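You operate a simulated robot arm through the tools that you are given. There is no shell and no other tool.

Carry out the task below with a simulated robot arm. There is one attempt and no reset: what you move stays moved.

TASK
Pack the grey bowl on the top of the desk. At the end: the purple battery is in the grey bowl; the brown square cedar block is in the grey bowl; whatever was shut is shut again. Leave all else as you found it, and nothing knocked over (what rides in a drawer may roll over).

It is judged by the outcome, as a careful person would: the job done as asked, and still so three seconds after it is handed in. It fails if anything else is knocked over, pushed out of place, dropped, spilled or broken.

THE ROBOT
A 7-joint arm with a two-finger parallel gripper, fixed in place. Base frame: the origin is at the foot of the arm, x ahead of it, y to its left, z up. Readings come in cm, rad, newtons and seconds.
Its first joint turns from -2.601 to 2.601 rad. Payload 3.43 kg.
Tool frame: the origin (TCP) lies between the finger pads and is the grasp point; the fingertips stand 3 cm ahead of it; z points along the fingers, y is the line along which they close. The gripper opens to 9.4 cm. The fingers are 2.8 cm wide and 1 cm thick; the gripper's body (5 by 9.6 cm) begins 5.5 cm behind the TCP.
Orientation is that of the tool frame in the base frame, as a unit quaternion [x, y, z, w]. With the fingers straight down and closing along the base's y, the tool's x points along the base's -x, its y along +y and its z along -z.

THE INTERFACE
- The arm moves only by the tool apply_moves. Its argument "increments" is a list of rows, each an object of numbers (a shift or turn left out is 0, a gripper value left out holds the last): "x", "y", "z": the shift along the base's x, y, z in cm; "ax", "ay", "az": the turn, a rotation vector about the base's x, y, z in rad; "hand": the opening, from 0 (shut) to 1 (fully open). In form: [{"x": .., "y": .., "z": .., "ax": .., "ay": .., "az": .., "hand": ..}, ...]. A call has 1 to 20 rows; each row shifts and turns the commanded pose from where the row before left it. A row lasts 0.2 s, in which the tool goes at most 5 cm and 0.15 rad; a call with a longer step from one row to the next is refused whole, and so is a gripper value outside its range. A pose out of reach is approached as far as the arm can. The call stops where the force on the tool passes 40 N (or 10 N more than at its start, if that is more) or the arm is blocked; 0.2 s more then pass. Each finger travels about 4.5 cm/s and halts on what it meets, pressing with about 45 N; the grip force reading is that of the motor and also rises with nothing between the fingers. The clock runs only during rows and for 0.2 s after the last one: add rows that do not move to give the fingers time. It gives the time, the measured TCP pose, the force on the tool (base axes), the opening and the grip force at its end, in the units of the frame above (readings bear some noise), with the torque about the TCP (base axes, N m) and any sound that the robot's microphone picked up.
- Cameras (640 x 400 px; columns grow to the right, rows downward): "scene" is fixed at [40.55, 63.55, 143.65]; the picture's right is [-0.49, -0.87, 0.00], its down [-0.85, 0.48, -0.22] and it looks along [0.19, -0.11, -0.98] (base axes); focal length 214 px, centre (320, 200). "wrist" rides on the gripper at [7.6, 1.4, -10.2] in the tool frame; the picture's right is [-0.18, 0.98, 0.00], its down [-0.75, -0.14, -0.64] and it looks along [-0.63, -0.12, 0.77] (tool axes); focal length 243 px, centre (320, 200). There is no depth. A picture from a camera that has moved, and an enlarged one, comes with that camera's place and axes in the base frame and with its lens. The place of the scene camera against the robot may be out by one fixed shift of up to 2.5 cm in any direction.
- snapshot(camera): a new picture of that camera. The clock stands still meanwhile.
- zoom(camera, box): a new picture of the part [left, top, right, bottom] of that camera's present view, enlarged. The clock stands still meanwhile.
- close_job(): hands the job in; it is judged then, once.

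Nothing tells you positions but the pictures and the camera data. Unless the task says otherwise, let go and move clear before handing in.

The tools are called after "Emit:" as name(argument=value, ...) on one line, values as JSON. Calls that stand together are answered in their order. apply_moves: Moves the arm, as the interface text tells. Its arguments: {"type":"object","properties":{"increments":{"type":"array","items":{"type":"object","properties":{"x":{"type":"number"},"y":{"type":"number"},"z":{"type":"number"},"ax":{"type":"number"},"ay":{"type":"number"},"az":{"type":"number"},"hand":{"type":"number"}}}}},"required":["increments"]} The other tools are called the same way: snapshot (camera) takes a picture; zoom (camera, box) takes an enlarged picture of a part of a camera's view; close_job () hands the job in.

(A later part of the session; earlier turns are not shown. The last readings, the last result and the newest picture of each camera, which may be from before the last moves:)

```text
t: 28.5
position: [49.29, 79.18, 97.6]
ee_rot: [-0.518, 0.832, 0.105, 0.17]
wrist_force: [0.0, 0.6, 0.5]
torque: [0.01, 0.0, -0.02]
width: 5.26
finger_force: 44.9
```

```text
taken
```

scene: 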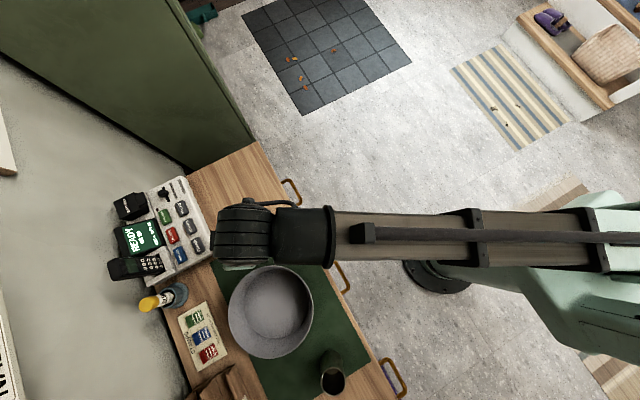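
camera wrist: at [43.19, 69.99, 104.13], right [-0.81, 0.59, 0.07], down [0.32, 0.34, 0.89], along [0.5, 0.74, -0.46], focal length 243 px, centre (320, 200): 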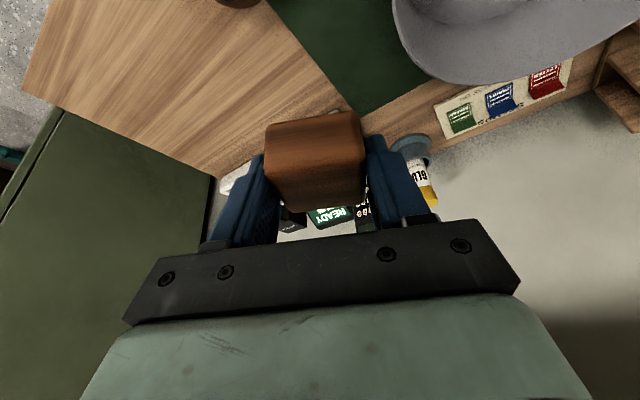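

Emit:
apply_moves(increments=[{"x": -0.5, "ax": -0.056, "ay": 0.0276}, {"x": -1, "ax": -0.056, "ay": 0.0276}, {"x": -1.5, "ax": -0.056, "ay": 0.0276}, {"x": -2, "ax": -0.056, "ay": 0.0276}, {"x": -2, "y": 0.5}, {"x": -2, "y": 0.5}, {"x": -2, "y": 0.5}, {"x": -2, "y": 0.3}, {"x": -1.5}, {"x": -1}, {"x": -0.5}, {}, {}])

Emit:
snapshot(camera="wrist")

Emit:
snapshot(camera="scene")

```text
t: 31.3
position: [33.3, 81.13, 97.48]
ee_rot: [-0.527, 0.846, 0.039, 0.065]
wrist_force: [0.4, -0.5, -0.3]
torque: [0.02, -0.01, -0.04]
width: 5.26
finger_force: 45.1
```

```text
taken
camera wrist: at [28.12, 73.54, 106.56], right [-0.8, 0.6, 0.03], down [0.41, 0.52, 0.75], along [0.43, 0.61, -0.66], focal length 243 px, centre (320, 200)
```

wrist: 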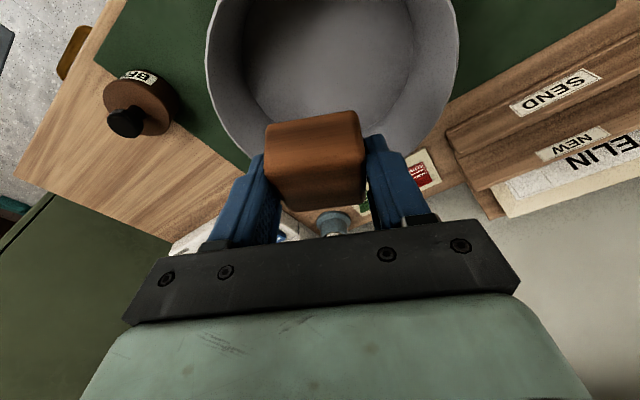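

```text
taken
```

scene: 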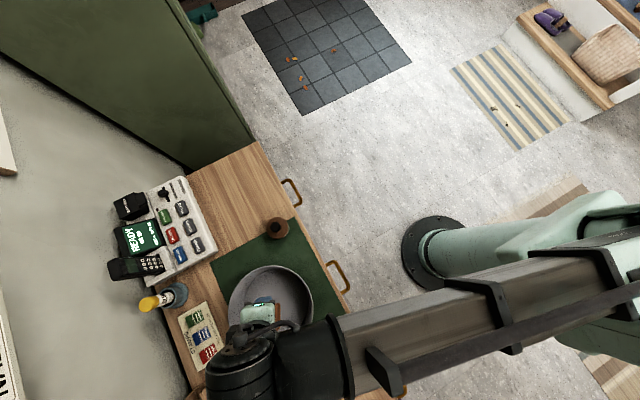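

The block is over the bowl, which is centred near (33, 82.3). I'll shift it slightly right of centre to leave room for the battery and lower it inside.

Emit:
apply_moves(increments=[{"x": 0.7, "y": -0.1, "z": -0.5}, {"x": 0.7, "y": -0.1, "z": -1}, {"x": 0.6, "y": -0.1, "z": -1.5}, {"z": -1.5}, {"z": -1.5}, {"z": -1.5}, {"z": -1.5}, {"z": -1}, {"z": -0.5}, {}])

Emit:
snapshot(camera="wrist")

Emit:
zoom(camera="scene", box=[190, 230, 350, 370])

```text
t: 33.5
position: [35.42, 80.67, 87.05]
ee_rot: [-0.527, 0.846, 0.04, 0.065]
wrist_force: [-0.2, -0.1, -0.4]
torque: [-0.01, 0.0, 0.01]
width: 5.3
finger_force: 44.8
```

```text
taken
camera wrist: at [30.1, 73.35, 96.1], right [-0.8, 0.6, 0.03], down [0.41, 0.52, 0.75], along [0.43, 0.61, -0.66], focal length 243 px, centre (320, 200)
```

wrist: 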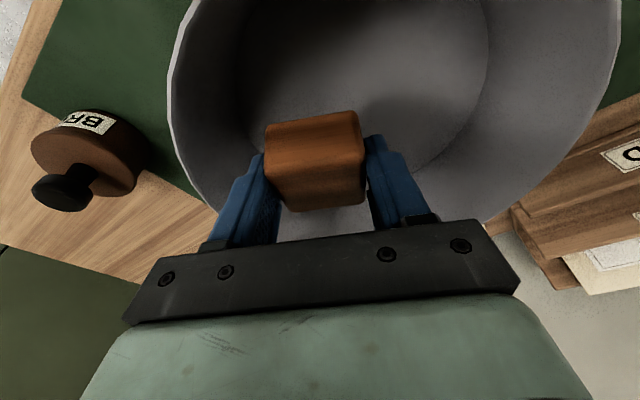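

```text
2.86 times, centred on (270, 300) of scene
camera zoom: at [40.55, 63.55, 143.65], right [-0.49, -0.87, 0.0], down [-0.85, 0.48, -0.22], along [0.19, -0.11, -0.98], focal length 613 px, centre (463, -86)
```

zoom: 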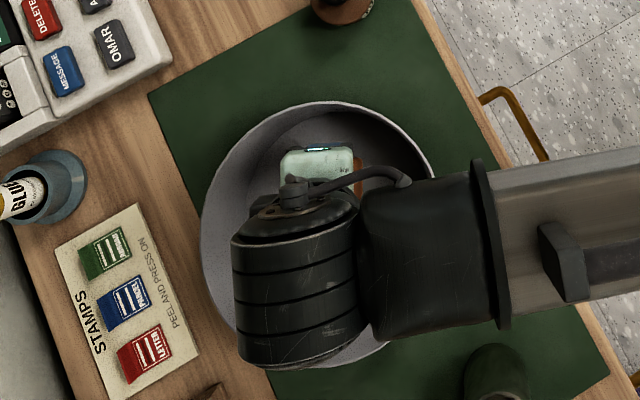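

Emit:
apply_moves(increments=[{"z": -0.5}, {"z": -0.8}, {"z": -0.8}, {"z": -0.6}, {"z": -0.3}, {"z": -0.2}, {}])

Emit:
snapshot(camera="wrist")

```text
t: 35.1
position: [35.32, 80.67, 83.92]
ee_rot: [-0.527, 0.846, 0.039, 0.065]
wrist_force: [0.8, 0.5, 0.4]
torque: [0.01, 0.0, 0.0]
width: 5.26
finger_force: 45.2
```

```text
taken
camera wrist: at [30.06, 73.2, 92.92], right [-0.8, 0.6, 0.03], down [0.41, 0.52, 0.75], along [0.43, 0.61, -0.66], focal length 243 px, centre (320, 200)
```

wrist: 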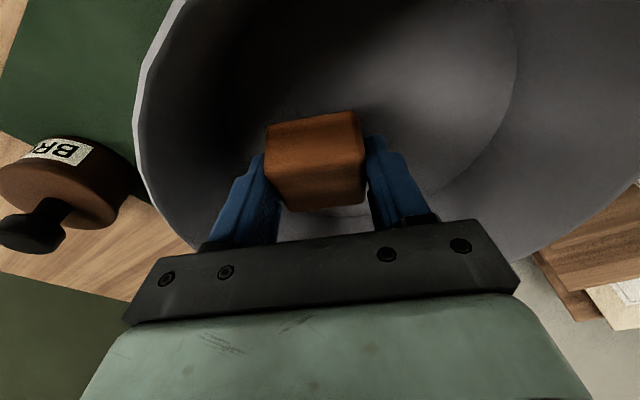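

Emit:
apply_moves(increments=[{"z": -0.25}, {"z": -0.25}, {}])

Emit:
apply_moves(increments=[{"z": -0.25}, {}])

Emit:
snapshot(camera="wrist")

```text
t: 35.9
position: [35.29, 80.76, 83.58]
ee_rot: [-0.527, 0.846, 0.039, 0.065]
wrist_force: [0.3, 0.7, -0.5]
torque: [-0.03, -0.03, 0.0]
width: 5.27
finger_force: 45.0
```

```text
t: 36.5
position: [35.35, 80.69, 83.18]
ee_rot: [-0.527, 0.847, 0.039, 0.065]
wrist_force: [0.2, -0.3, -0.5]
torque: [-0.03, 0.01, -0.03]
width: 5.29
finger_force: 45.1
```

```text
taken
camera wrist: at [30.03, 73.22, 92.28], right [-0.8, 0.6, 0.03], down [0.41, 0.52, 0.75], along [0.43, 0.61, -0.66], focal length 243 px, centre (320, 200)
```

wrist: 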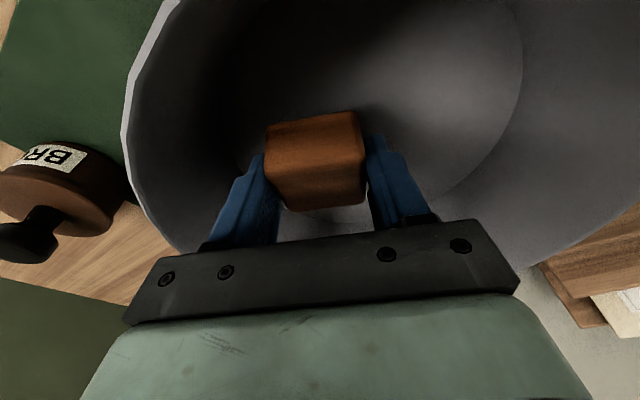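

Emit:
apply_moves(increments=[{"z": -0.2}, {"z": -0.2}, {}])

Emit:
apply_moves(increments=[{"z": -0.2}, {}])

```text
t: 37.3
position: [35.31, 80.75, 82.86]
ee_rot: [-0.527, 0.847, 0.04, 0.065]
wrist_force: [0.3, 0.3, 1.2]
torque: [0.0, -0.09, -0.02]
width: 5.28
finger_force: 45.2
```

```text
t: 37.9
position: [35.3, 80.74, 82.89]
ee_rot: [-0.527, 0.846, 0.041, 0.065]
wrist_force: [-0.8, 0.9, 30.6]
torque: [0.59, -0.35, 0.05]
width: 5.27
finger_force: 44.9
```

The block's lower edge is on the bowl floor. I'll ease off and open the fingers just enough to let go.

Emit:
apply_moves(increments=[{"z": 0.2}, {"hand": 0.62}, {"hand": 0.7}, {"hand": 0.72}, {}, {}])

Emit:
apply_moves(increments=[{"z": 0.5}, {"z": 1}, {"z": 2}, {"z": 3}, {"z": 3}, {"z": 3}, {"z": 3}, {}])

Emit:
snapshot(camera="wrist")

Emit:
snapshot(camera="scene")

```text
t: 39.3
position: [35.31, 80.76, 82.81]
ee_rot: [-0.527, 0.846, 0.039, 0.065]
wrist_force: [-0.4, 0.9, -0.6]
torque: [0.03, 0.01, 0.0]
width: 6.77
finger_force: 0.1
```

```text
t: 41.1
position: [35.33, 80.67, 98.13]
ee_rot: [-0.527, 0.847, 0.04, 0.065]
wrist_force: [0.2, 0.3, 0.0]
torque: [0.0, 0.02, -0.03]
width: 6.81
finger_force: 0.0
```

```text
taken
camera wrist: at [30.01, 73.15, 107.2], right [-0.8, 0.6, 0.03], down [0.41, 0.52, 0.75], along [0.43, 0.61, -0.66], focal length 243 px, centre (320, 200)
```

wrist: 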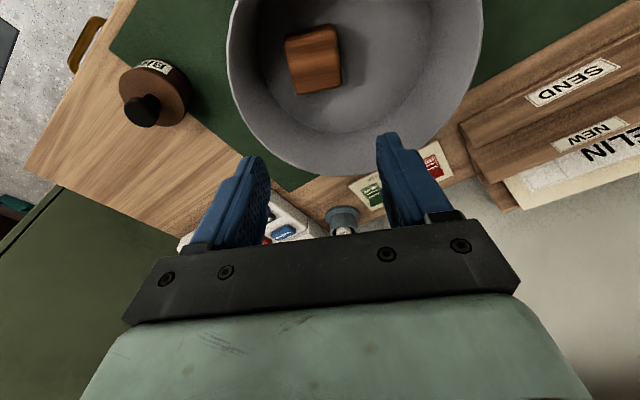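

```text
taken
```

scene: 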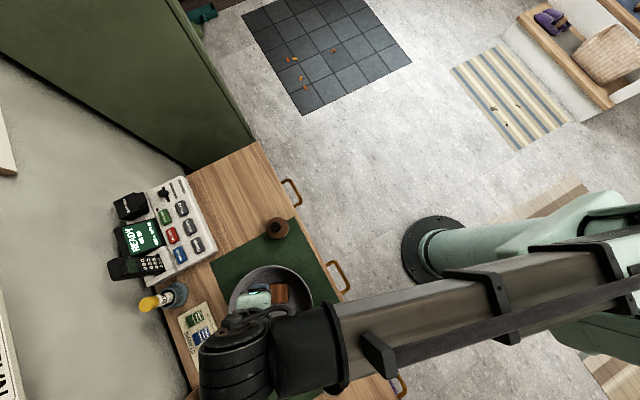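

The block rests flat in the bowl and the bowl has not moved. Next is the ODDS drawer. Its handle bar is near (61.6, 62.6, 68.4) and runs along x. I'll back out over the desk front, squaring the tool on the way.

Emit:
apply_moves(increments=[{"ax": -0.068, "ay": 0.033, "y": -2.5, "x": 1.9}, {"ax": -0.068, "ay": 0.033, "y": -2.5, "x": 1.9}, {"az": -0.11, "y": -2.5, "x": 1.9}, {"az": -0.11, "y": -2.5, "x": 1.9}, {"az": -0.11, "y": -2.5, "x": 1.9}, {"az": -0.11, "y": -2.5, "x": 1.9}, {"az": -0.11, "y": -2.5, "x": 1.9}, {"az": -0.11, "y": -2.5, "x": 1.9}, {"az": -0.11, "y": -2.5, "x": 1.9}, {"az": -0.11, "y": -2.5, "x": 1.9}, {"az": -0.11, "y": -2.5, "x": 1.9}, {"az": -0.115, "y": -2.5, "x": 1.9}, {"y": -2.5, "x": 1.9}, {"y": -2, "x": 1.6, "hand": 0.43}, {}])

Emit:
snapshot(camera="wrist")

Emit:
snapshot(camera="scene")

```text
t: 44.3
position: [61.73, 45.9, 98.32]
ee_rot: [-0.004, 1.0, 0.0, 0.0]
wrist_force: [-0.4, -0.1, -0.2]
torque: [0.01, 0.01, 0.0]
width: 4.03
finger_force: 0.1
```

```text
taken
camera wrist: at [54.06, 47.33, 108.59], right [0.18, 0.98, 0.0], down [0.75, -0.13, 0.64], along [0.63, -0.11, -0.77], focal length 243 px, centre (320, 200)
```

wrist: 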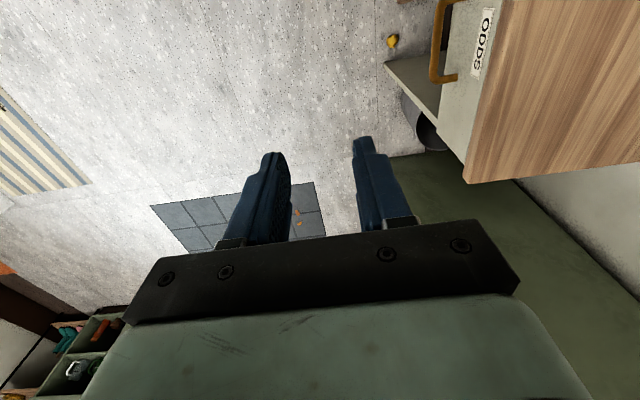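

```text
taken
```

scene: 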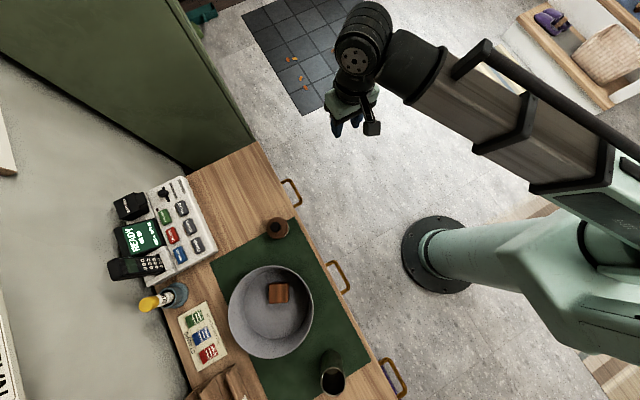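

Now tilt the tool forward about 1.2 rad and come down to handle height, in front of the drawer.

Emit:
apply_moves(increments=[{"ax": 0.133, "z": -3}, {"ax": 0.133, "z": -3}, {"ax": 0.133, "z": -3}, {"ax": 0.133, "z": -3}, {"ax": 0.133, "z": -3}, {"ax": 0.133, "z": -3}, {"ax": 0.133, "z": -3}, {"ax": 0.133, "z": -3}, {"ax": 0.133, "z": -3}, {}])

Emit:
snapshot(camera="wrist")

Emit:
snapshot(camera="scene")

```text
t: 46.5
position: [61.88, 46.15, 71.16]
ee_rot: [-0.003, 0.827, 0.563, 0.002]
wrist_force: [-0.3, 0.1, 0.0]
torque: [0.01, 0.0, 0.0]
width: 4.02
finger_force: 0.0
```

```text
taken
camera wrist: at [54.2, 37.13, 76.26], right [0.18, 0.36, 0.92], down [0.75, -0.65, 0.11], along [0.63, 0.67, -0.39], focal length 243 px, centre (320, 200)
```

wrist: 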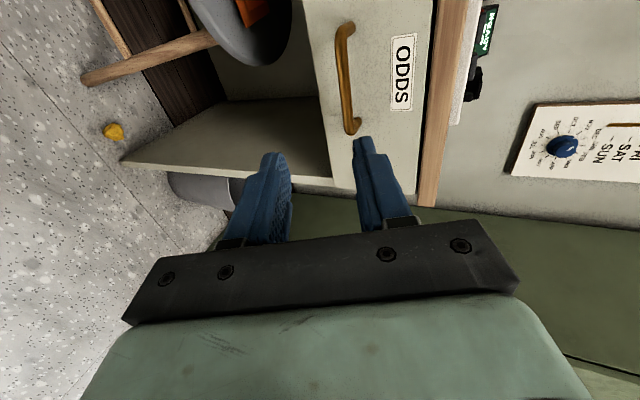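

```text
taken
```

scene: 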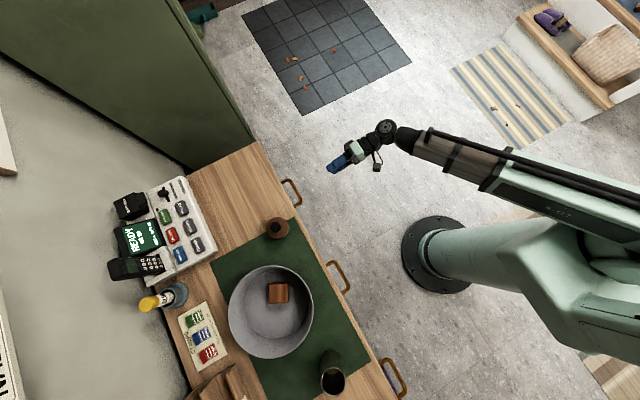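

Emit:
zoom(camera="wrist", box=[300, 10, 450, 150])

```text
2.86 times, centred on (375, 80) of wrist
camera zoom: at [54.2, 37.13, 76.26], right [0.18, 0.36, 0.92], down [0.75, -0.65, 0.11], along [0.63, 0.67, -0.39], focal length 693 px, centre (163, 543)
```

zoom: 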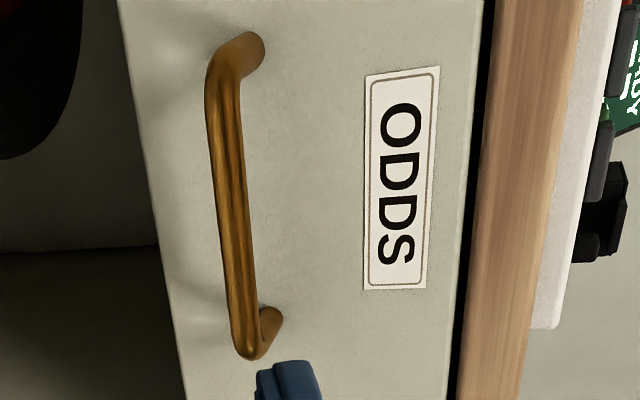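

The handle bar is at about (61.8, 62.6, 67.7) and the drawer face at y≈66.5. I'll line up in height and advance, fingers straddling the bar from above and below.

Emit:
apply_moves(increments=[{"z": -1.5, "y": 2}, {"z": -1.4, "y": 2}, {"y": 2.5}, {"y": 2.5}, {"y": 1}, {}])

Emit:
snapshot(camera="wrist")

Emit:
zoom(camera="scene", box=[250, 140, 390, 230])

```text
t: 47.9
position: [61.57, 56.25, 68.35]
ee_rot: [-0.004, 0.827, 0.563, 0.003]
wrist_force: [-0.6, 1.5, 0.1]
torque: [0.02, 0.01, -0.01]
width: 4.04
finger_force: 0.0
```

```text
taken
camera wrist: at [54.03, 47.27, 73.44], right [0.18, 0.36, 0.92], down [0.75, -0.65, 0.11], along [0.63, 0.67, -0.39], focal length 243 px, centre (320, 200)
```

wrist: 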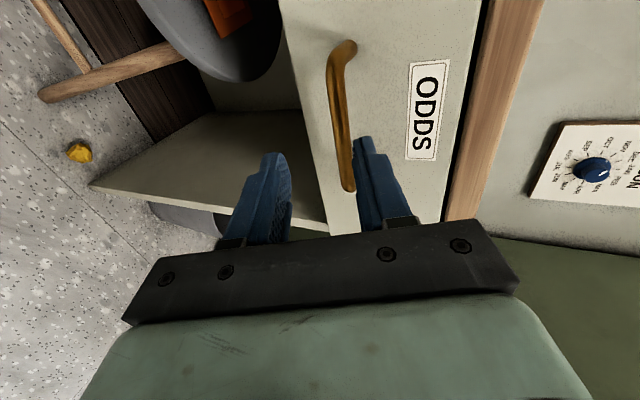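

```text
4.44 times, centred on (320, 185) of scene
camera zoom: at [40.55, 63.55, 143.65], right [-0.49, -0.87, 0.0], down [-0.85, 0.48, -0.22], along [0.19, -0.11, -0.98], focal length 953 px, centre (320, 267)
```

zoom: 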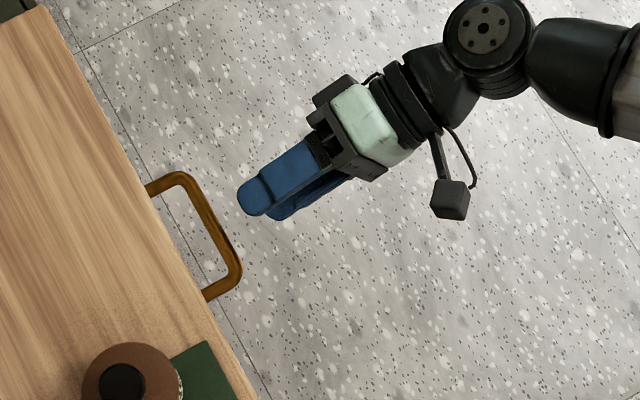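

Aligned with the middle of the handle. I'll advance the last 5 cm and grip.

Emit:
apply_moves(increments=[{"y": 1.5}, {"y": 1.5}, {"y": 1}, {"y": 0.8}, {}])

Emit:
snapshot(camera="wrist")

```text
t: 49.1
position: [61.49, 61.01, 68.27]
ee_rot: [-0.003, 0.826, 0.563, 0.002]
wrist_force: [0.6, 0.2, -0.3]
torque: [0.02, 0.01, -0.01]
width: 4.06
finger_force: 0.0
```

```text
taken
camera wrist: at [53.93, 52.0, 73.41], right [0.18, 0.36, 0.92], down [0.75, -0.65, 0.11], along [0.63, 0.67, -0.39], focal length 243 px, centre (320, 200)
```

wrist: 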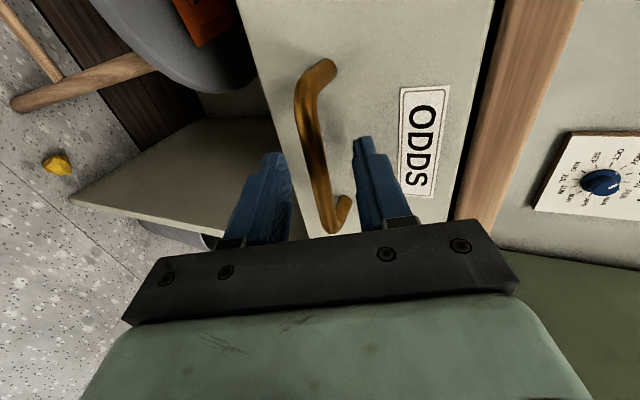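

Emit:
apply_moves(increments=[{"hand": 0.2}, {"hand": 0.05}, {"hand": 0.0}, {}, {}, {}])

Emit:
snapshot(camera="wrist")

```text
t: 50.5
position: [61.59, 60.92, 68.2]
ee_rot: [-0.004, 0.827, 0.562, 0.003]
wrist_force: [-3.1, -9.9, -16.5]
torque: [-0.44, 0.34, -0.41]
width: 1.18
finger_force: 45.3
```

```text
taken
camera wrist: at [53.94, 51.96, 73.34], right [0.18, 0.36, 0.92], down [0.75, -0.65, 0.11], along [0.63, 0.67, -0.39], focal length 243 px, centre (320, 200)
```

wrist: 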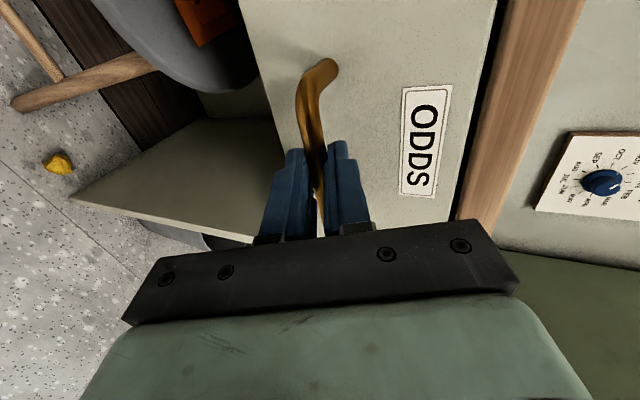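

The bar is gripped at 1.2 cm. I'll pull the drawer out slowly.

Emit:
apply_moves(increments=[{"y": -0.3, "z": -0.1}, {"y": -0.5}, {"y": -0.7}, {"y": -1}, {"y": -1}, {"y": -1}, {"y": -0.7}, {"y": -0.4}, {}])

Emit:
snapshot(camera="scene")

```text
t: 52.5
position: [61.67, 55.38, 68.21]
ee_rot: [-0.004, 0.827, 0.562, 0.001]
wrist_force: [-18.2, 1.4, -18.9]
torque: [-0.35, 0.82, 0.68]
width: 1.18
finger_force: 45.3
```

```text
taken
```

scene: 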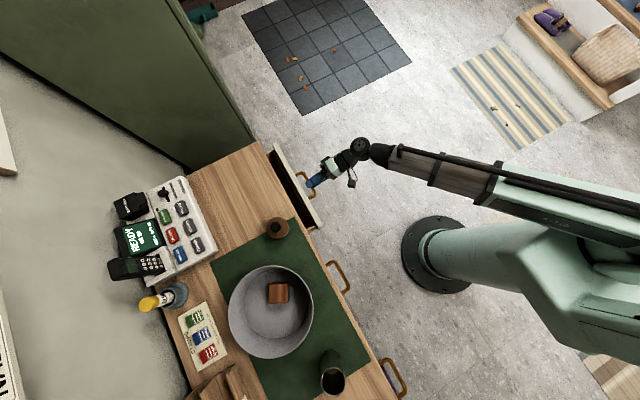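

The drawer is sliding out. I'll keep pulling gently, with a small correction for the side load.

Emit:
apply_moves(increments=[{"y": -0.3, "x": -0.1, "z": -0.1}, {"y": -0.6, "x": -0.1, "z": -0.1}, {"y": -1}, {"y": -1}, {"y": -1}, {"y": -1}, {"y": -1}, {"y": -0.7}, {"y": -0.4}, {}])

Emit:
zoom(camera="scene", box=[230, 120, 390, 240])

```text
t: 54.2
position: [61.51, 49.09, 68.14]
ee_rot: [0.001, 0.825, 0.565, 0.004]
wrist_force: [0.0, -1.7, 4.9]
torque: [0.06, 0.05, 0.32]
width: 1.18
finger_force: 45.2
stopped in row 8: the force on the tool passed its limit at 41 N (the readings are from after the stop); the commanded pose is now the measured one
```

```text
3.33 times, centred on (310, 180) of scene
camera zoom: at [40.55, 63.55, 143.65], right [-0.49, -0.87, 0.0], down [-0.85, 0.48, -0.22], along [0.19, -0.11, -0.98], focal length 715 px, centre (353, 267)
```

zoom: 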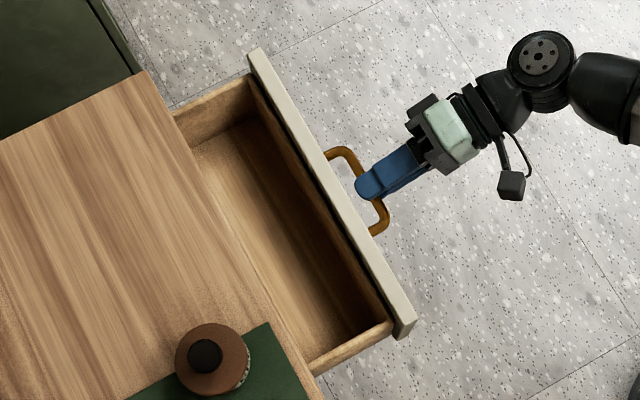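

The drawer hit its stop about 12 cm out, and the part I can see looks empty. I'll let go of the handle, back away and look deeper inside with the wrist camera.

Emit:
apply_moves(increments=[{"hand": 0.2}, {"hand": 0.45}, {}, {"y": -1.5, "z": 0.3}, {"y": -2, "z": 0.6}, {"y": -2, "z": 1}, {"z": 3, "ax": -0.1}, {"z": 4, "ax": -0.1}, {"z": 4, "ax": -0.1}, {"z": 4, "ax": -0.1}, {}])

Emit:
snapshot(camera="wrist")

Emit:
zoom(camera="scene", box=[230, 120, 390, 240])

```text
t: 56.6
position: [61.46, 43.75, 84.86]
ee_rot: [-0.001, 0.921, 0.388, 0.004]
wrist_force: [0.2, 0.0, 0.1]
torque: [0.03, 0.0, -0.02]
width: 4.23
finger_force: 0.0
```

```text
taken
camera wrist: at [53.74, 37.42, 93.07], right [0.18, 0.69, 0.71], down [0.75, -0.56, 0.35], along [0.64, 0.47, -0.61], focal length 243 px, centre (320, 200)
```

wrist: 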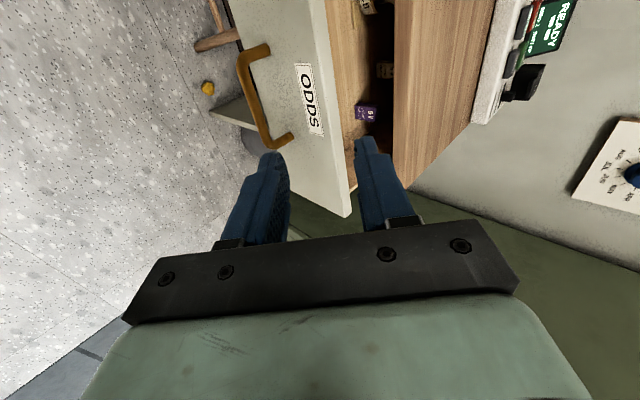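

```text
3.33 times, centred on (310, 180) of scene
camera zoom: at [40.55, 63.55, 143.65], right [-0.49, -0.87, 0.0], down [-0.85, 0.48, -0.22], along [0.19, -0.11, -0.98], focal length 715 px, centre (353, 267)
```

zoom: 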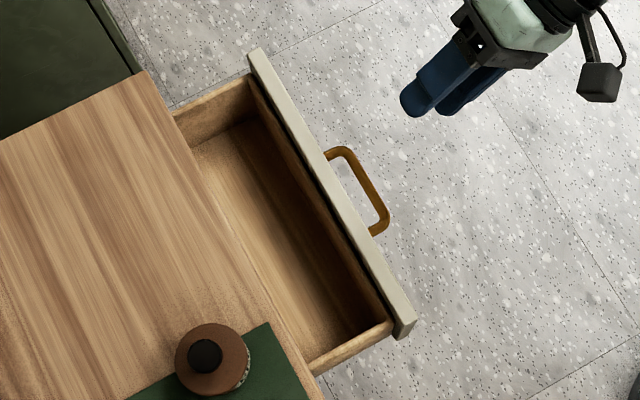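

I can see a purple "9V" battery toward the back of this drawer, just under the desk edge. Zooming in.

Emit:
zoom(camera="wrist", box=[310, 0, 430, 200])

Emit:
zoom(camera="wrist", box=[335, 90, 395, 140])

```text
2.00 times, centred on (370, 100) of wrist
camera zoom: at [53.74, 37.42, 93.07], right [0.18, 0.69, 0.71], down [0.75, -0.56, 0.35], along [0.64, 0.47, -0.61], focal length 485 px, centre (220, 400)
```

zoom: 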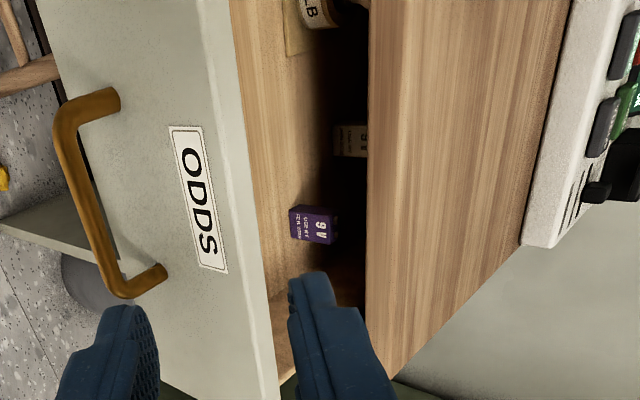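

```text
8.00 times, centred on (365, 115) of wrist
camera zoom: at [53.74, 37.42, 93.07], right [0.18, 0.69, 0.71], down [0.75, -0.56, 0.35], along [0.64, 0.47, -0.61], focal length 1941 px, centre (-40, 880)
```

zoom: 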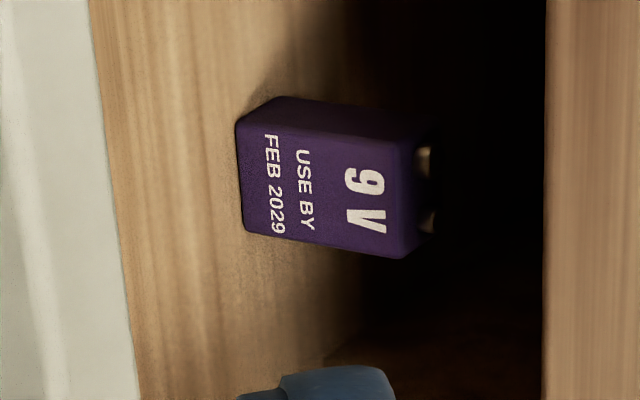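

It is an upright purple 9V battery near (70, 70), standing just behind the desk's front edge line. I'll take a second view from another angle to place it precisely.

Emit:
apply_moves(increments=[{"x": 3, "z": -1}, {"x": 3, "z": -1}, {"x": 3, "z": -1}, {"x": 2, "z": -1, "y": -1}, {"ax": 0.1}, {"ax": 0.1}, {}])

Emit:
snapshot(camera="wrist")

```text
t: 58.2
position: [72.56, 42.75, 81.05]
ee_rot: [-0.001, 0.877, 0.48, 0.005]
wrist_force: [0.3, -0.1, 0.9]
torque: [0.01, 0.01, -0.01]
width: 4.25
finger_force: 0.1
```

```text
taken
camera wrist: at [64.92, 34.92, 87.8], right [0.18, 0.53, 0.83], down [0.75, -0.62, 0.23], along [0.64, 0.58, -0.51], focal length 243 px, centre (320, 200)
```

wrist: 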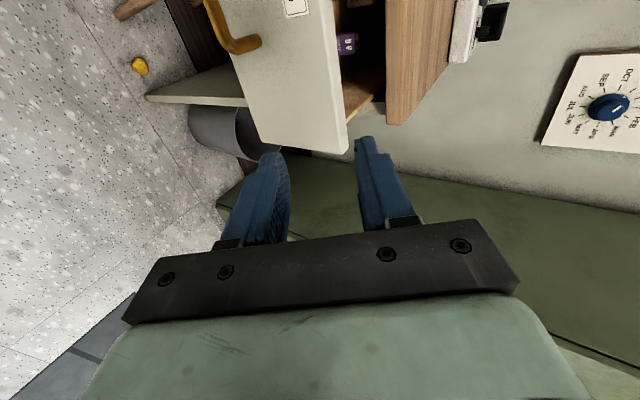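

Emit:
zoom(camera="wrist", box=[310, 10, 390, 70])

Emit:
zoom(camera="wrist", box=[230, 0, 470, 160])

```text
6.67 times, centred on (350, 40) of wrist
camera zoom: at [64.92, 34.92, 87.8], right [0.18, 0.53, 0.83], down [0.75, -0.62, 0.23], along [0.64, 0.58, -0.51], focal length 1618 px, centre (120, 1267)
```

zoom: 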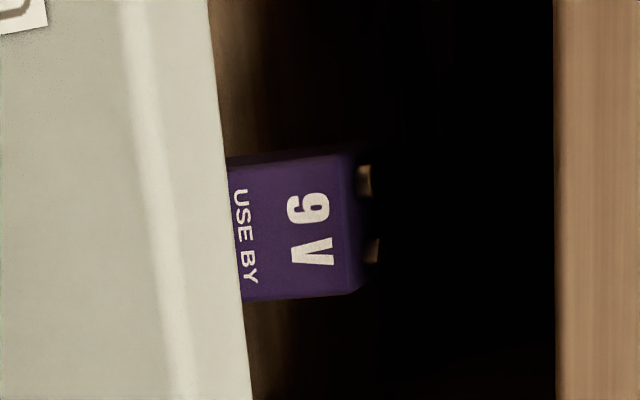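

```text
2.50 times, centred on (350, 80) of wrist
camera zoom: at [64.92, 34.92, 87.8], right [0.18, 0.53, 0.83], down [0.75, -0.62, 0.23], along [0.64, 0.58, -0.51], focal length 606 px, centre (245, 500)
```

zoom: 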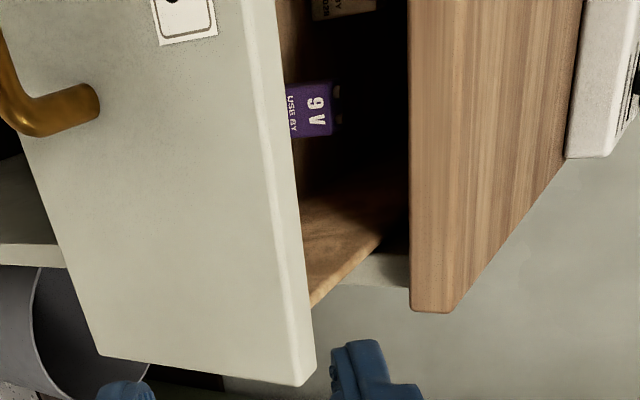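

The battery stands at about (71.3, 72.5), with base z≈64.6 and top z≈69.5, roughly 6 cm under the desk edge. The earlier stop may have been side load rather than the end of travel. I'll grip the handle again and try pulling further, checking the force in small steps.

Emit:
apply_moves(increments=[{"x": -3, "ax": 0.1}, {"x": -3, "ax": 0.1}, {"x": -3}, {"x": -2, "z": -2}, {"z": -3}, {"z": -3}, {"z": -3}, {"z": -1.85}, {}])

Emit:
snapshot(camera="wrist")

```text
t: 60.2
position: [61.7, 42.62, 68.15]
ee_rot: [-0.001, 0.825, 0.565, 0.005]
wrist_force: [-0.2, 0.0, -0.1]
torque: [0.01, 0.02, 0.01]
width: 4.23
finger_force: 0.0
```

```text
taken
camera wrist: at [53.96, 33.69, 73.22], right [0.18, 0.36, 0.92], down [0.75, -0.65, 0.11], along [0.64, 0.67, -0.38], focal length 243 px, centre (320, 200)
```

wrist: 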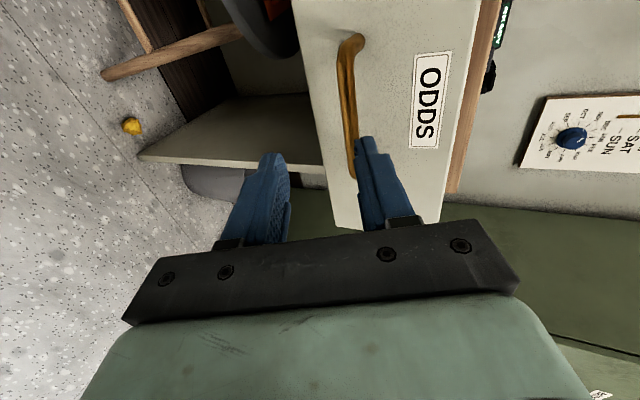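

Emit:
apply_moves(increments=[{"y": 1.5}, {"y": 2}, {"y": 1.5}, {"y": 1}, {"y": 0.6}, {}, {"hand": 0.2}, {"hand": 0.05}, {"hand": 0.0}, {}, {}, {}])

Emit:
apply_moves(increments=[{"y": -0.3}, {}])

Emit:
apply_moves(increments=[{"y": -0.4}, {}])

```text
t: 62.8
position: [61.5, 49.25, 68.15]
ee_rot: [0.0, 0.826, 0.564, 0.003]
wrist_force: [-3.5, -1.7, -10.1]
torque: [-0.19, -0.1, -0.41]
width: 1.19
finger_force: 45.5
```

```text
t: 63.4
position: [61.37, 48.84, 68.18]
ee_rot: [0.0, 0.826, 0.564, 0.004]
wrist_force: [-11.1, 1.7, -11.3]
torque: [-0.18, -0.32, -0.95]
width: 1.16
finger_force: 45.2
```

```text
t: 64.0
position: [61.6, 48.49, 68.16]
ee_rot: [-0.002, 0.826, 0.564, 0.004]
wrist_force: [-14.1, 1.5, -13.4]
torque: [-0.24, 0.09, -0.04]
width: 1.16
finger_force: 45.0
```

It does move further with almost no pulling force; only side loads built up. I'll ease those and keep pulling in small steps.

Emit:
apply_moves(increments=[{"x": -0.15, "z": -0.12, "y": -0.3}, {}])

Emit:
apply_moves(increments=[{"x": -0.1, "z": -0.1, "y": -0.5}, {"y": -0.5}, {}])

```text
t: 64.6
position: [61.51, 48.25, 68.2]
ee_rot: [0.0, 0.825, 0.566, 0.004]
wrist_force: [-4.4, 0.8, -1.3]
torque: [0.0, 0.56, 1.35]
width: 1.19
finger_force: 45.1
```

```text
t: 65.4
position: [61.41, 47.23, 68.2]
ee_rot: [0.001, 0.824, 0.566, 0.006]
wrist_force: [15.7, 1.6, 24.7]
torque: [0.48, 0.2, 0.61]
width: 1.18
finger_force: 45.1
```

Emit:
apply_moves(increments=[{"x": 0.08, "z": 0.11, "y": -0.4}, {"y": -0.5}, {}])

Emit:
apply_moves(increments=[{"y": -0.5}, {"y": -0.5}, {}])

Emit:
zoom(camera="scene", box=[230, 120, 390, 240])

```text
t: 66.2
position: [61.54, 46.39, 68.27]
ee_rot: [0.001, 0.825, 0.566, 0.005]
wrist_force: [12.4, 1.2, 17.6]
torque: [0.34, -0.54, -1.48]
width: 1.17
finger_force: 45.4
```

```text
t: 67.0
position: [61.53, 45.32, 68.22]
ee_rot: [0.0, 0.825, 0.565, 0.005]
wrist_force: [12.0, -0.1, 18.1]
torque: [0.31, -0.22, -0.69]
width: 1.19
finger_force: 45.2
```

```text
3.33 times, centred on (310, 180) of scene
camera zoom: at [40.55, 63.55, 143.65], right [-0.49, -0.87, 0.0], down [-0.85, 0.48, -0.22], along [0.19, -0.11, -0.98], focal length 715 px, centre (353, 267)
```

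zoom: 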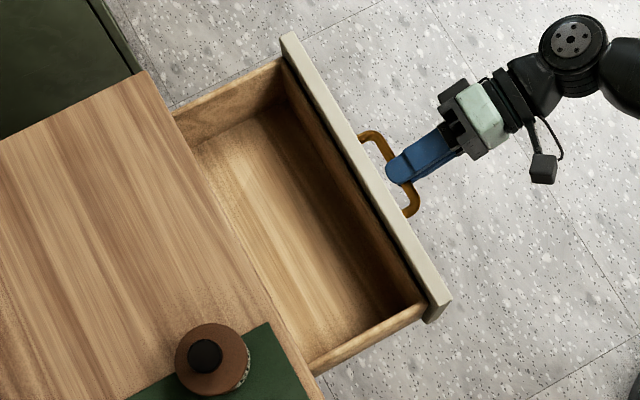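

The drawer keeps coming. I'll trim the side load and continue.

Emit:
apply_moves(increments=[{"x": 0.07, "z": 0.1, "y": -0.4}, {"y": -0.7}, {"y": -0.7}, {"y": -0.4}, {}])

Emit:
apply_moves(increments=[{"y": -0.5}, {"y": -0.7}, {"y": -0.7}, {"y": -0.4}, {}])

Emit:
zoom(camera="scene", box=[230, 120, 390, 240])

```text
t: 68.2
position: [61.54, 43.27, 68.21]
ee_rot: [-0.001, 0.825, 0.565, 0.005]
wrist_force: [14.3, -0.3, 14.6]
torque: [0.26, 0.23, 0.41]
width: 1.17
finger_force: 45.2
```

```text
t: 69.4
position: [61.45, 40.86, 68.27]
ee_rot: [0.0, 0.826, 0.564, 0.005]
wrist_force: [8.7, 0.8, 1.3]
torque: [0.02, -0.28, -1.04]
width: 1.19
finger_force: 44.9
```

```text
3.33 times, centred on (310, 180) of scene
camera zoom: at [40.55, 63.55, 143.65], right [-0.49, -0.87, 0.0], down [-0.85, 0.48, -0.22], along [0.19, -0.11, -0.98], focal length 715 px, centre (353, 267)
```

zoom: 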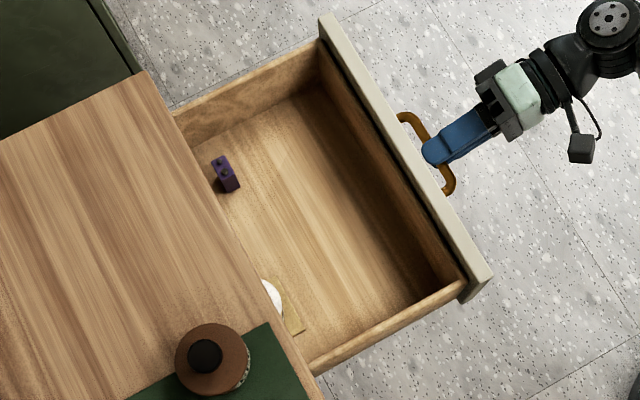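

The battery is now in the open. I'll pull a few more centimetres for comfortable clearance.

Emit:
apply_moves(increments=[{"y": -0.5, "x": 0.05}, {"y": -0.7}, {"y": -0.7}, {"y": -0.4}, {}])

Emit:
apply_moves(increments=[{"y": -0.4}, {"y": -0.6}, {"y": -0.5}, {}])

Emit:
zoom(camera="scene", box=[230, 120, 390, 240])

```text
t: 70.6
position: [61.51, 38.58, 68.17]
ee_rot: [0.0, 0.826, 0.564, 0.004]
wrist_force: [2.9, -0.8, -5.3]
torque: [-0.04, 0.41, 0.8]
width: 1.16
finger_force: 44.8
```

```text
t: 71.6
position: [61.54, 37.09, 68.09]
ee_rot: [-0.001, 0.825, 0.565, 0.004]
wrist_force: [-2.5, 1.8, -3.8]
torque: [-0.05, 0.35, 0.7]
width: 1.17
finger_force: 45.0
```

```text
3.33 times, centred on (310, 180) of scene
camera zoom: at [40.55, 63.55, 143.65], right [-0.49, -0.87, 0.0], down [-0.85, 0.48, -0.22], along [0.19, -0.11, -0.98], focal length 715 px, centre (353, 267)
```

zoom: 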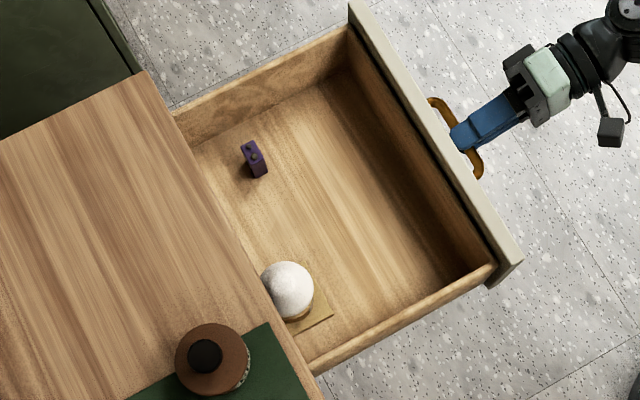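

The drawer is open about 24 cm and the battery stands in clear view at about (71, 60.5), with a light bulb on a card near it. I'll release the handle, back away, rise and bring the tool vertical to look from above.

Emit:
apply_moves(increments=[{"hand": 0.2}, {"hand": 0.45}, {}, {"y": -1.5, "z": 0.3}, {"y": -2, "z": 0.6}, {"y": -1.5, "z": 1}, {"z": 3}, {"z": 4}, {"z": 4}, {"z": 4}, {"z": 4}, {"z": 3}, {}])

Emit:
apply_moves(increments=[{"ax": -0.133, "z": 1}, {"ax": -0.133, "z": 1}, {"ax": -0.133, "z": 1}, {"ax": -0.133, "z": 1}, {"ax": -0.133, "z": 1}, {"ax": -0.133}, {"ax": -0.133}, {"ax": -0.133}, {"ax": -0.136}, {}])

Emit:
snapshot(camera="scene")

```text
t: 74.4
position: [61.71, 32.29, 92.1]
ee_rot: [0.001, 0.825, 0.564, 0.004]
wrist_force: [0.7, 0.2, -0.4]
torque: [0.01, -0.01, 0.01]
width: 4.21
finger_force: 0.1
```

```text
t: 76.6
position: [61.41, 32.15, 97.13]
ee_rot: [-0.002, 1.0, -0.001, 0.003]
wrist_force: [-1.3, 0.3, 0.2]
torque: [0.02, -0.02, 0.0]
width: 4.24
finger_force: 0.2
```

```text
taken
```

scene: 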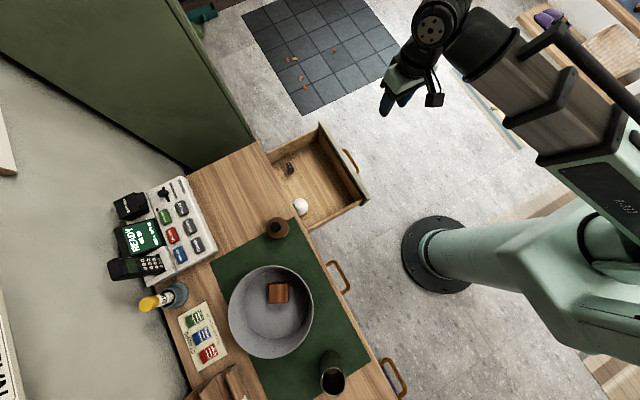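

Emit:
apply_moves(increments=[{"az": 0.145, "x": 0.8, "y": 1.2}, {"az": 0.145, "x": 0.8, "y": 1.2}, {"az": 0.145, "x": 0.8, "y": 1.2}, {"az": 0.145, "x": 0.8, "y": 1.2}, {"az": 0.145, "x": 0.8, "y": 1.2}, {"az": 0.145, "x": 0.8, "y": 1.2}, {"az": 0.145, "x": 0.8, "y": 1.2}, {"az": 0.145, "x": 0.8, "y": 1.2}, {"az": 0.145, "x": 0.8, "y": 1.2}, {"az": 0.145, "x": 0.8, "y": 1.2}, {"az": 0.12, "x": 0.8, "y": 1.2}, {"hand": 0.6}, {}])

Emit:
snapshot(camera="wrist")

```text
t: 79.4
position: [70.32, 45.49, 96.87]
ee_rot: [0.709, -0.705, -0.003, -0.003]
wrist_force: [-0.2, 0.1, -0.3]
torque: [0.0, -0.03, 0.03]
width: 5.63
finger_force: 0.0
```

```text
taken
camera wrist: at [68.92, 37.8, 107.17], right [-0.98, 0.18, 0.0], down [0.14, 0.75, 0.65], along [0.11, 0.64, -0.76], focal length 243 px, centre (320, 200)
```

wrist: 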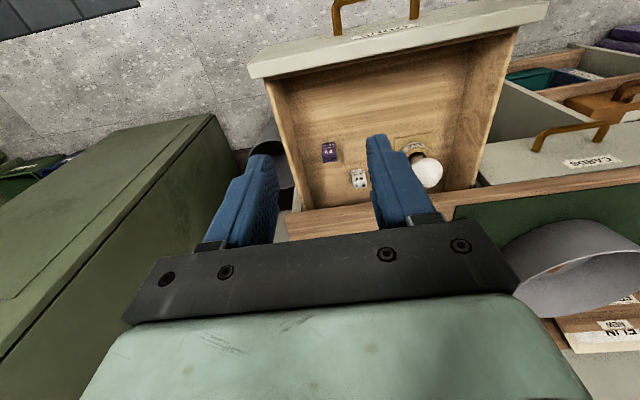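

Emit:
zoom(camera="wrist", box=[300, 120, 390, 210])

Emit:
zoom(camera="scene", box=[260, 140, 330, 230])

```text
4.44 times, centred on (345, 165) of wrist
camera zoom: at [68.92, 37.8, 107.17], right [-0.98, 0.18, 0.0], down [0.14, 0.75, 0.65], along [0.11, 0.64, -0.76], focal length 1078 px, centre (209, 356)
```

zoom: 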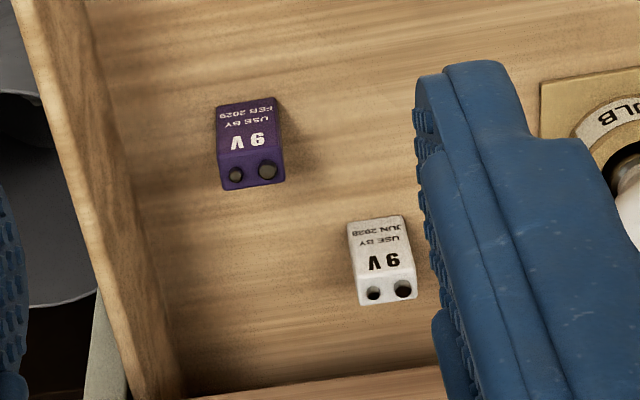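

```text
4.44 times, centred on (295, 185) of scene
camera zoom: at [40.55, 63.55, 143.65], right [-0.49, -0.87, 0.0], down [-0.85, 0.48, -0.22], along [0.19, -0.11, -0.98], focal length 953 px, centre (431, 267)
```

zoom: 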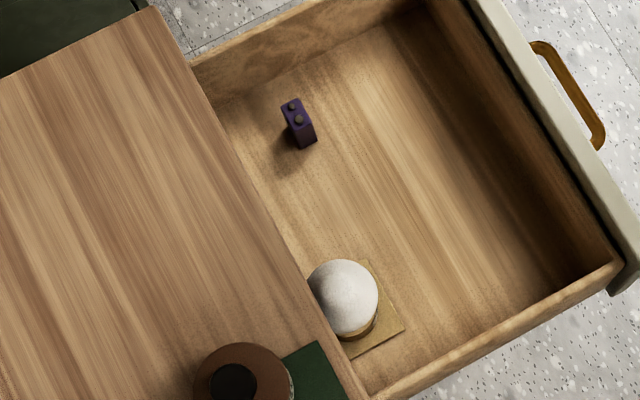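

The purple battery's top centre is at about (71.1, 60.4, 69.3), and a similar white battery stands apart behind it. I'll hover above the purple one, fingers closing along x, and check the alignment.

Emit:
apply_moves(increments=[{"x": 0.2, "y": 3, "az": 0.03}, {"x": 0.2, "y": 3}, {"x": 0.2, "y": 3}, {"x": 0.2, "y": 3}, {"y": 2.9, "z": -1}, {"z": -4}, {"z": -4}, {"z": -4}, {"z": -4}, {"z": -2}, {}])

Emit:
snapshot(camera="wrist")

Emit:
zoom(camera="scene", box=[230, 110, 360, 220])

```text
t: 81.8
position: [71.24, 60.26, 78.27]
ee_rot: [0.719, -0.695, -0.002, -0.002]
wrist_force: [-0.2, -0.2, -0.6]
torque: [0.02, 0.02, 0.03]
width: 5.65
finger_force: 0.1
```

```text
taken
camera wrist: at [70.01, 52.64, 88.51], right [-0.99, 0.15, 0.0], down [0.11, 0.75, 0.65], along [0.1, 0.64, -0.76], focal length 243 px, centre (320, 200)
```

wrist: 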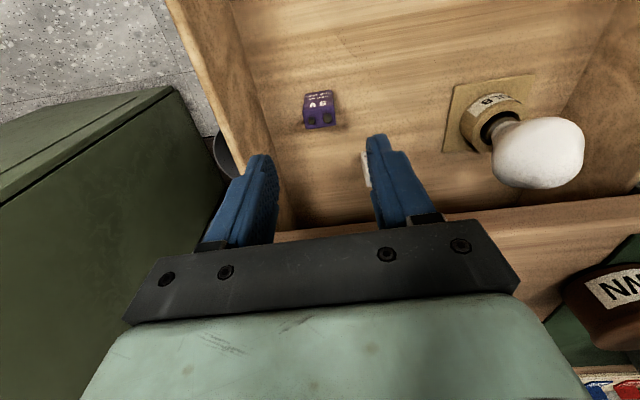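

```text
3.64 times, centred on (295, 165) of scene
camera zoom: at [40.55, 63.55, 143.65], right [-0.49, -0.87, 0.0], down [-0.85, 0.48, -0.22], along [0.19, -0.11, -0.98], focal length 780 px, centre (411, 327)
```

zoom: 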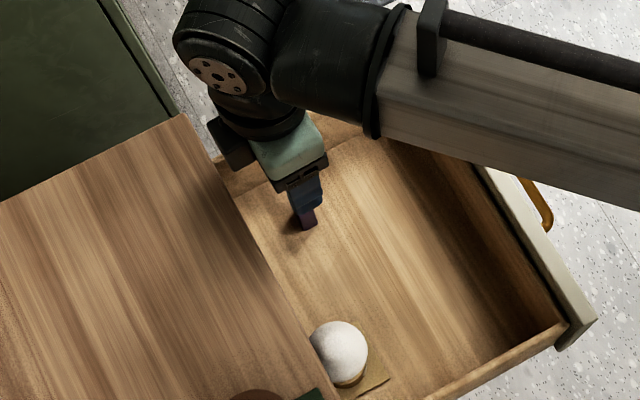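

Well centred over the battery. Descending around it.

Emit:
apply_moves(increments=[{"z": -1.5, "y": 0.1}, {"z": -2}, {"z": -2}, {"z": -1.5}, {"z": -1}, {}])

Emit:
snapshot(camera="wrist")

```text
t: 83.2
position: [71.06, 60.32, 69.98]
ee_rot: [0.719, -0.695, -0.003, -0.002]
wrist_force: [0.5, -0.2, -0.7]
torque: [0.03, 0.02, 0.02]
width: 5.65
finger_force: 0.1
```

```text
taken
camera wrist: at [69.93, 52.57, 80.31], right [-0.99, 0.15, 0.0], down [0.11, 0.75, 0.65], along [0.1, 0.64, -0.76], focal length 243 px, centre (320, 200)
```

wrist: 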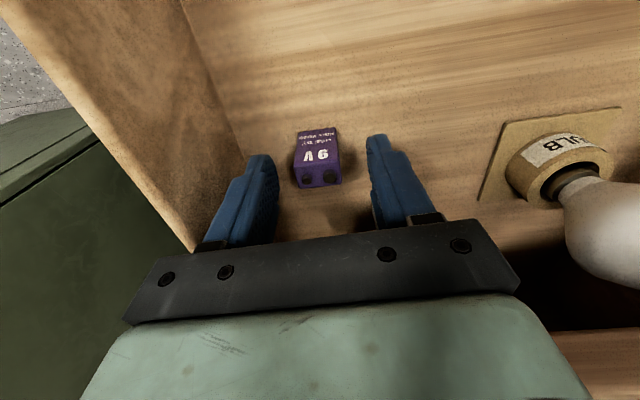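

Emit:
apply_moves(increments=[{"z": -0.5}, {"z": -0.4}, {"z": -0.3}, {}])

Emit:
apply_moves(increments=[{"hand": 0.45}, {"hand": 0.35}, {"hand": 0.28}, {"hand": 0.2}, {"hand": 0.0}, {}, {}, {}])

Emit:
snapshot(camera="wrist")

```text
t: 84.2
position: [71.15, 60.31, 68.89]
ee_rot: [0.719, -0.695, -0.002, -0.003]
wrist_force: [-0.3, -0.2, -0.5]
torque: [0.04, 0.02, 0.03]
width: 5.62
finger_force: 0.0
```

```text
t: 86.0
position: [70.89, 60.34, 68.9]
ee_rot: [0.72, -0.694, -0.002, -0.003]
wrist_force: [0.1, -0.3, 0.5]
torque: [0.01, -0.04, 0.02]
width: 2.71
finger_force: 45.1
```

```text
taken
camera wrist: at [69.91, 52.55, 79.16], right [-0.99, 0.15, 0.0], down [0.11, 0.75, 0.65], along [0.1, 0.64, -0.76], focal length 243 px, centre (320, 200)
```

wrist: 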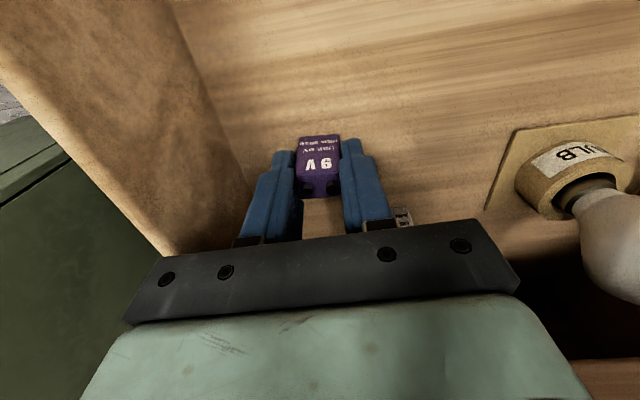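

Gripped at 2.7 cm. Lifting gently.

Emit:
apply_moves(increments=[{"z": 0.3}, {"z": 0.5}, {"z": 0.8}, {"z": 1}, {"z": 1}, {"z": 1}, {"z": 0.5}, {}])

Emit:
snapshot(camera="wrist")

```text
t: 87.8
position: [71.1, 60.37, 74.02]
ee_rot: [0.719, -0.694, -0.003, -0.002]
wrist_force: [-0.4, -0.2, -0.4]
torque: [0.0, -0.01, 0.02]
width: 2.68
finger_force: 44.5
```

```text
taken
camera wrist: at [70.01, 52.7, 84.26], right [-0.99, 0.15, 0.0], down [0.11, 0.75, 0.65], along [0.1, 0.64, -0.76], focal length 243 px, centre (320, 200)
```

wrist: 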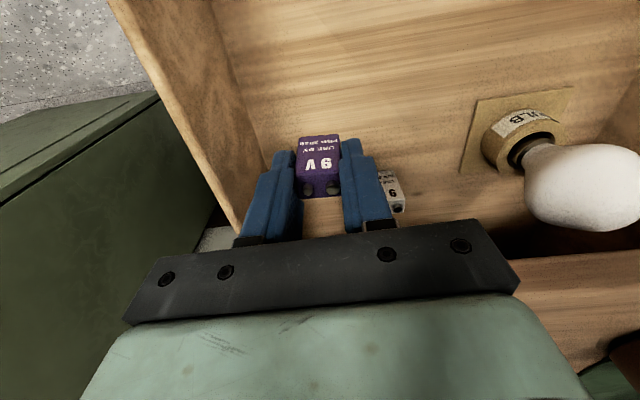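

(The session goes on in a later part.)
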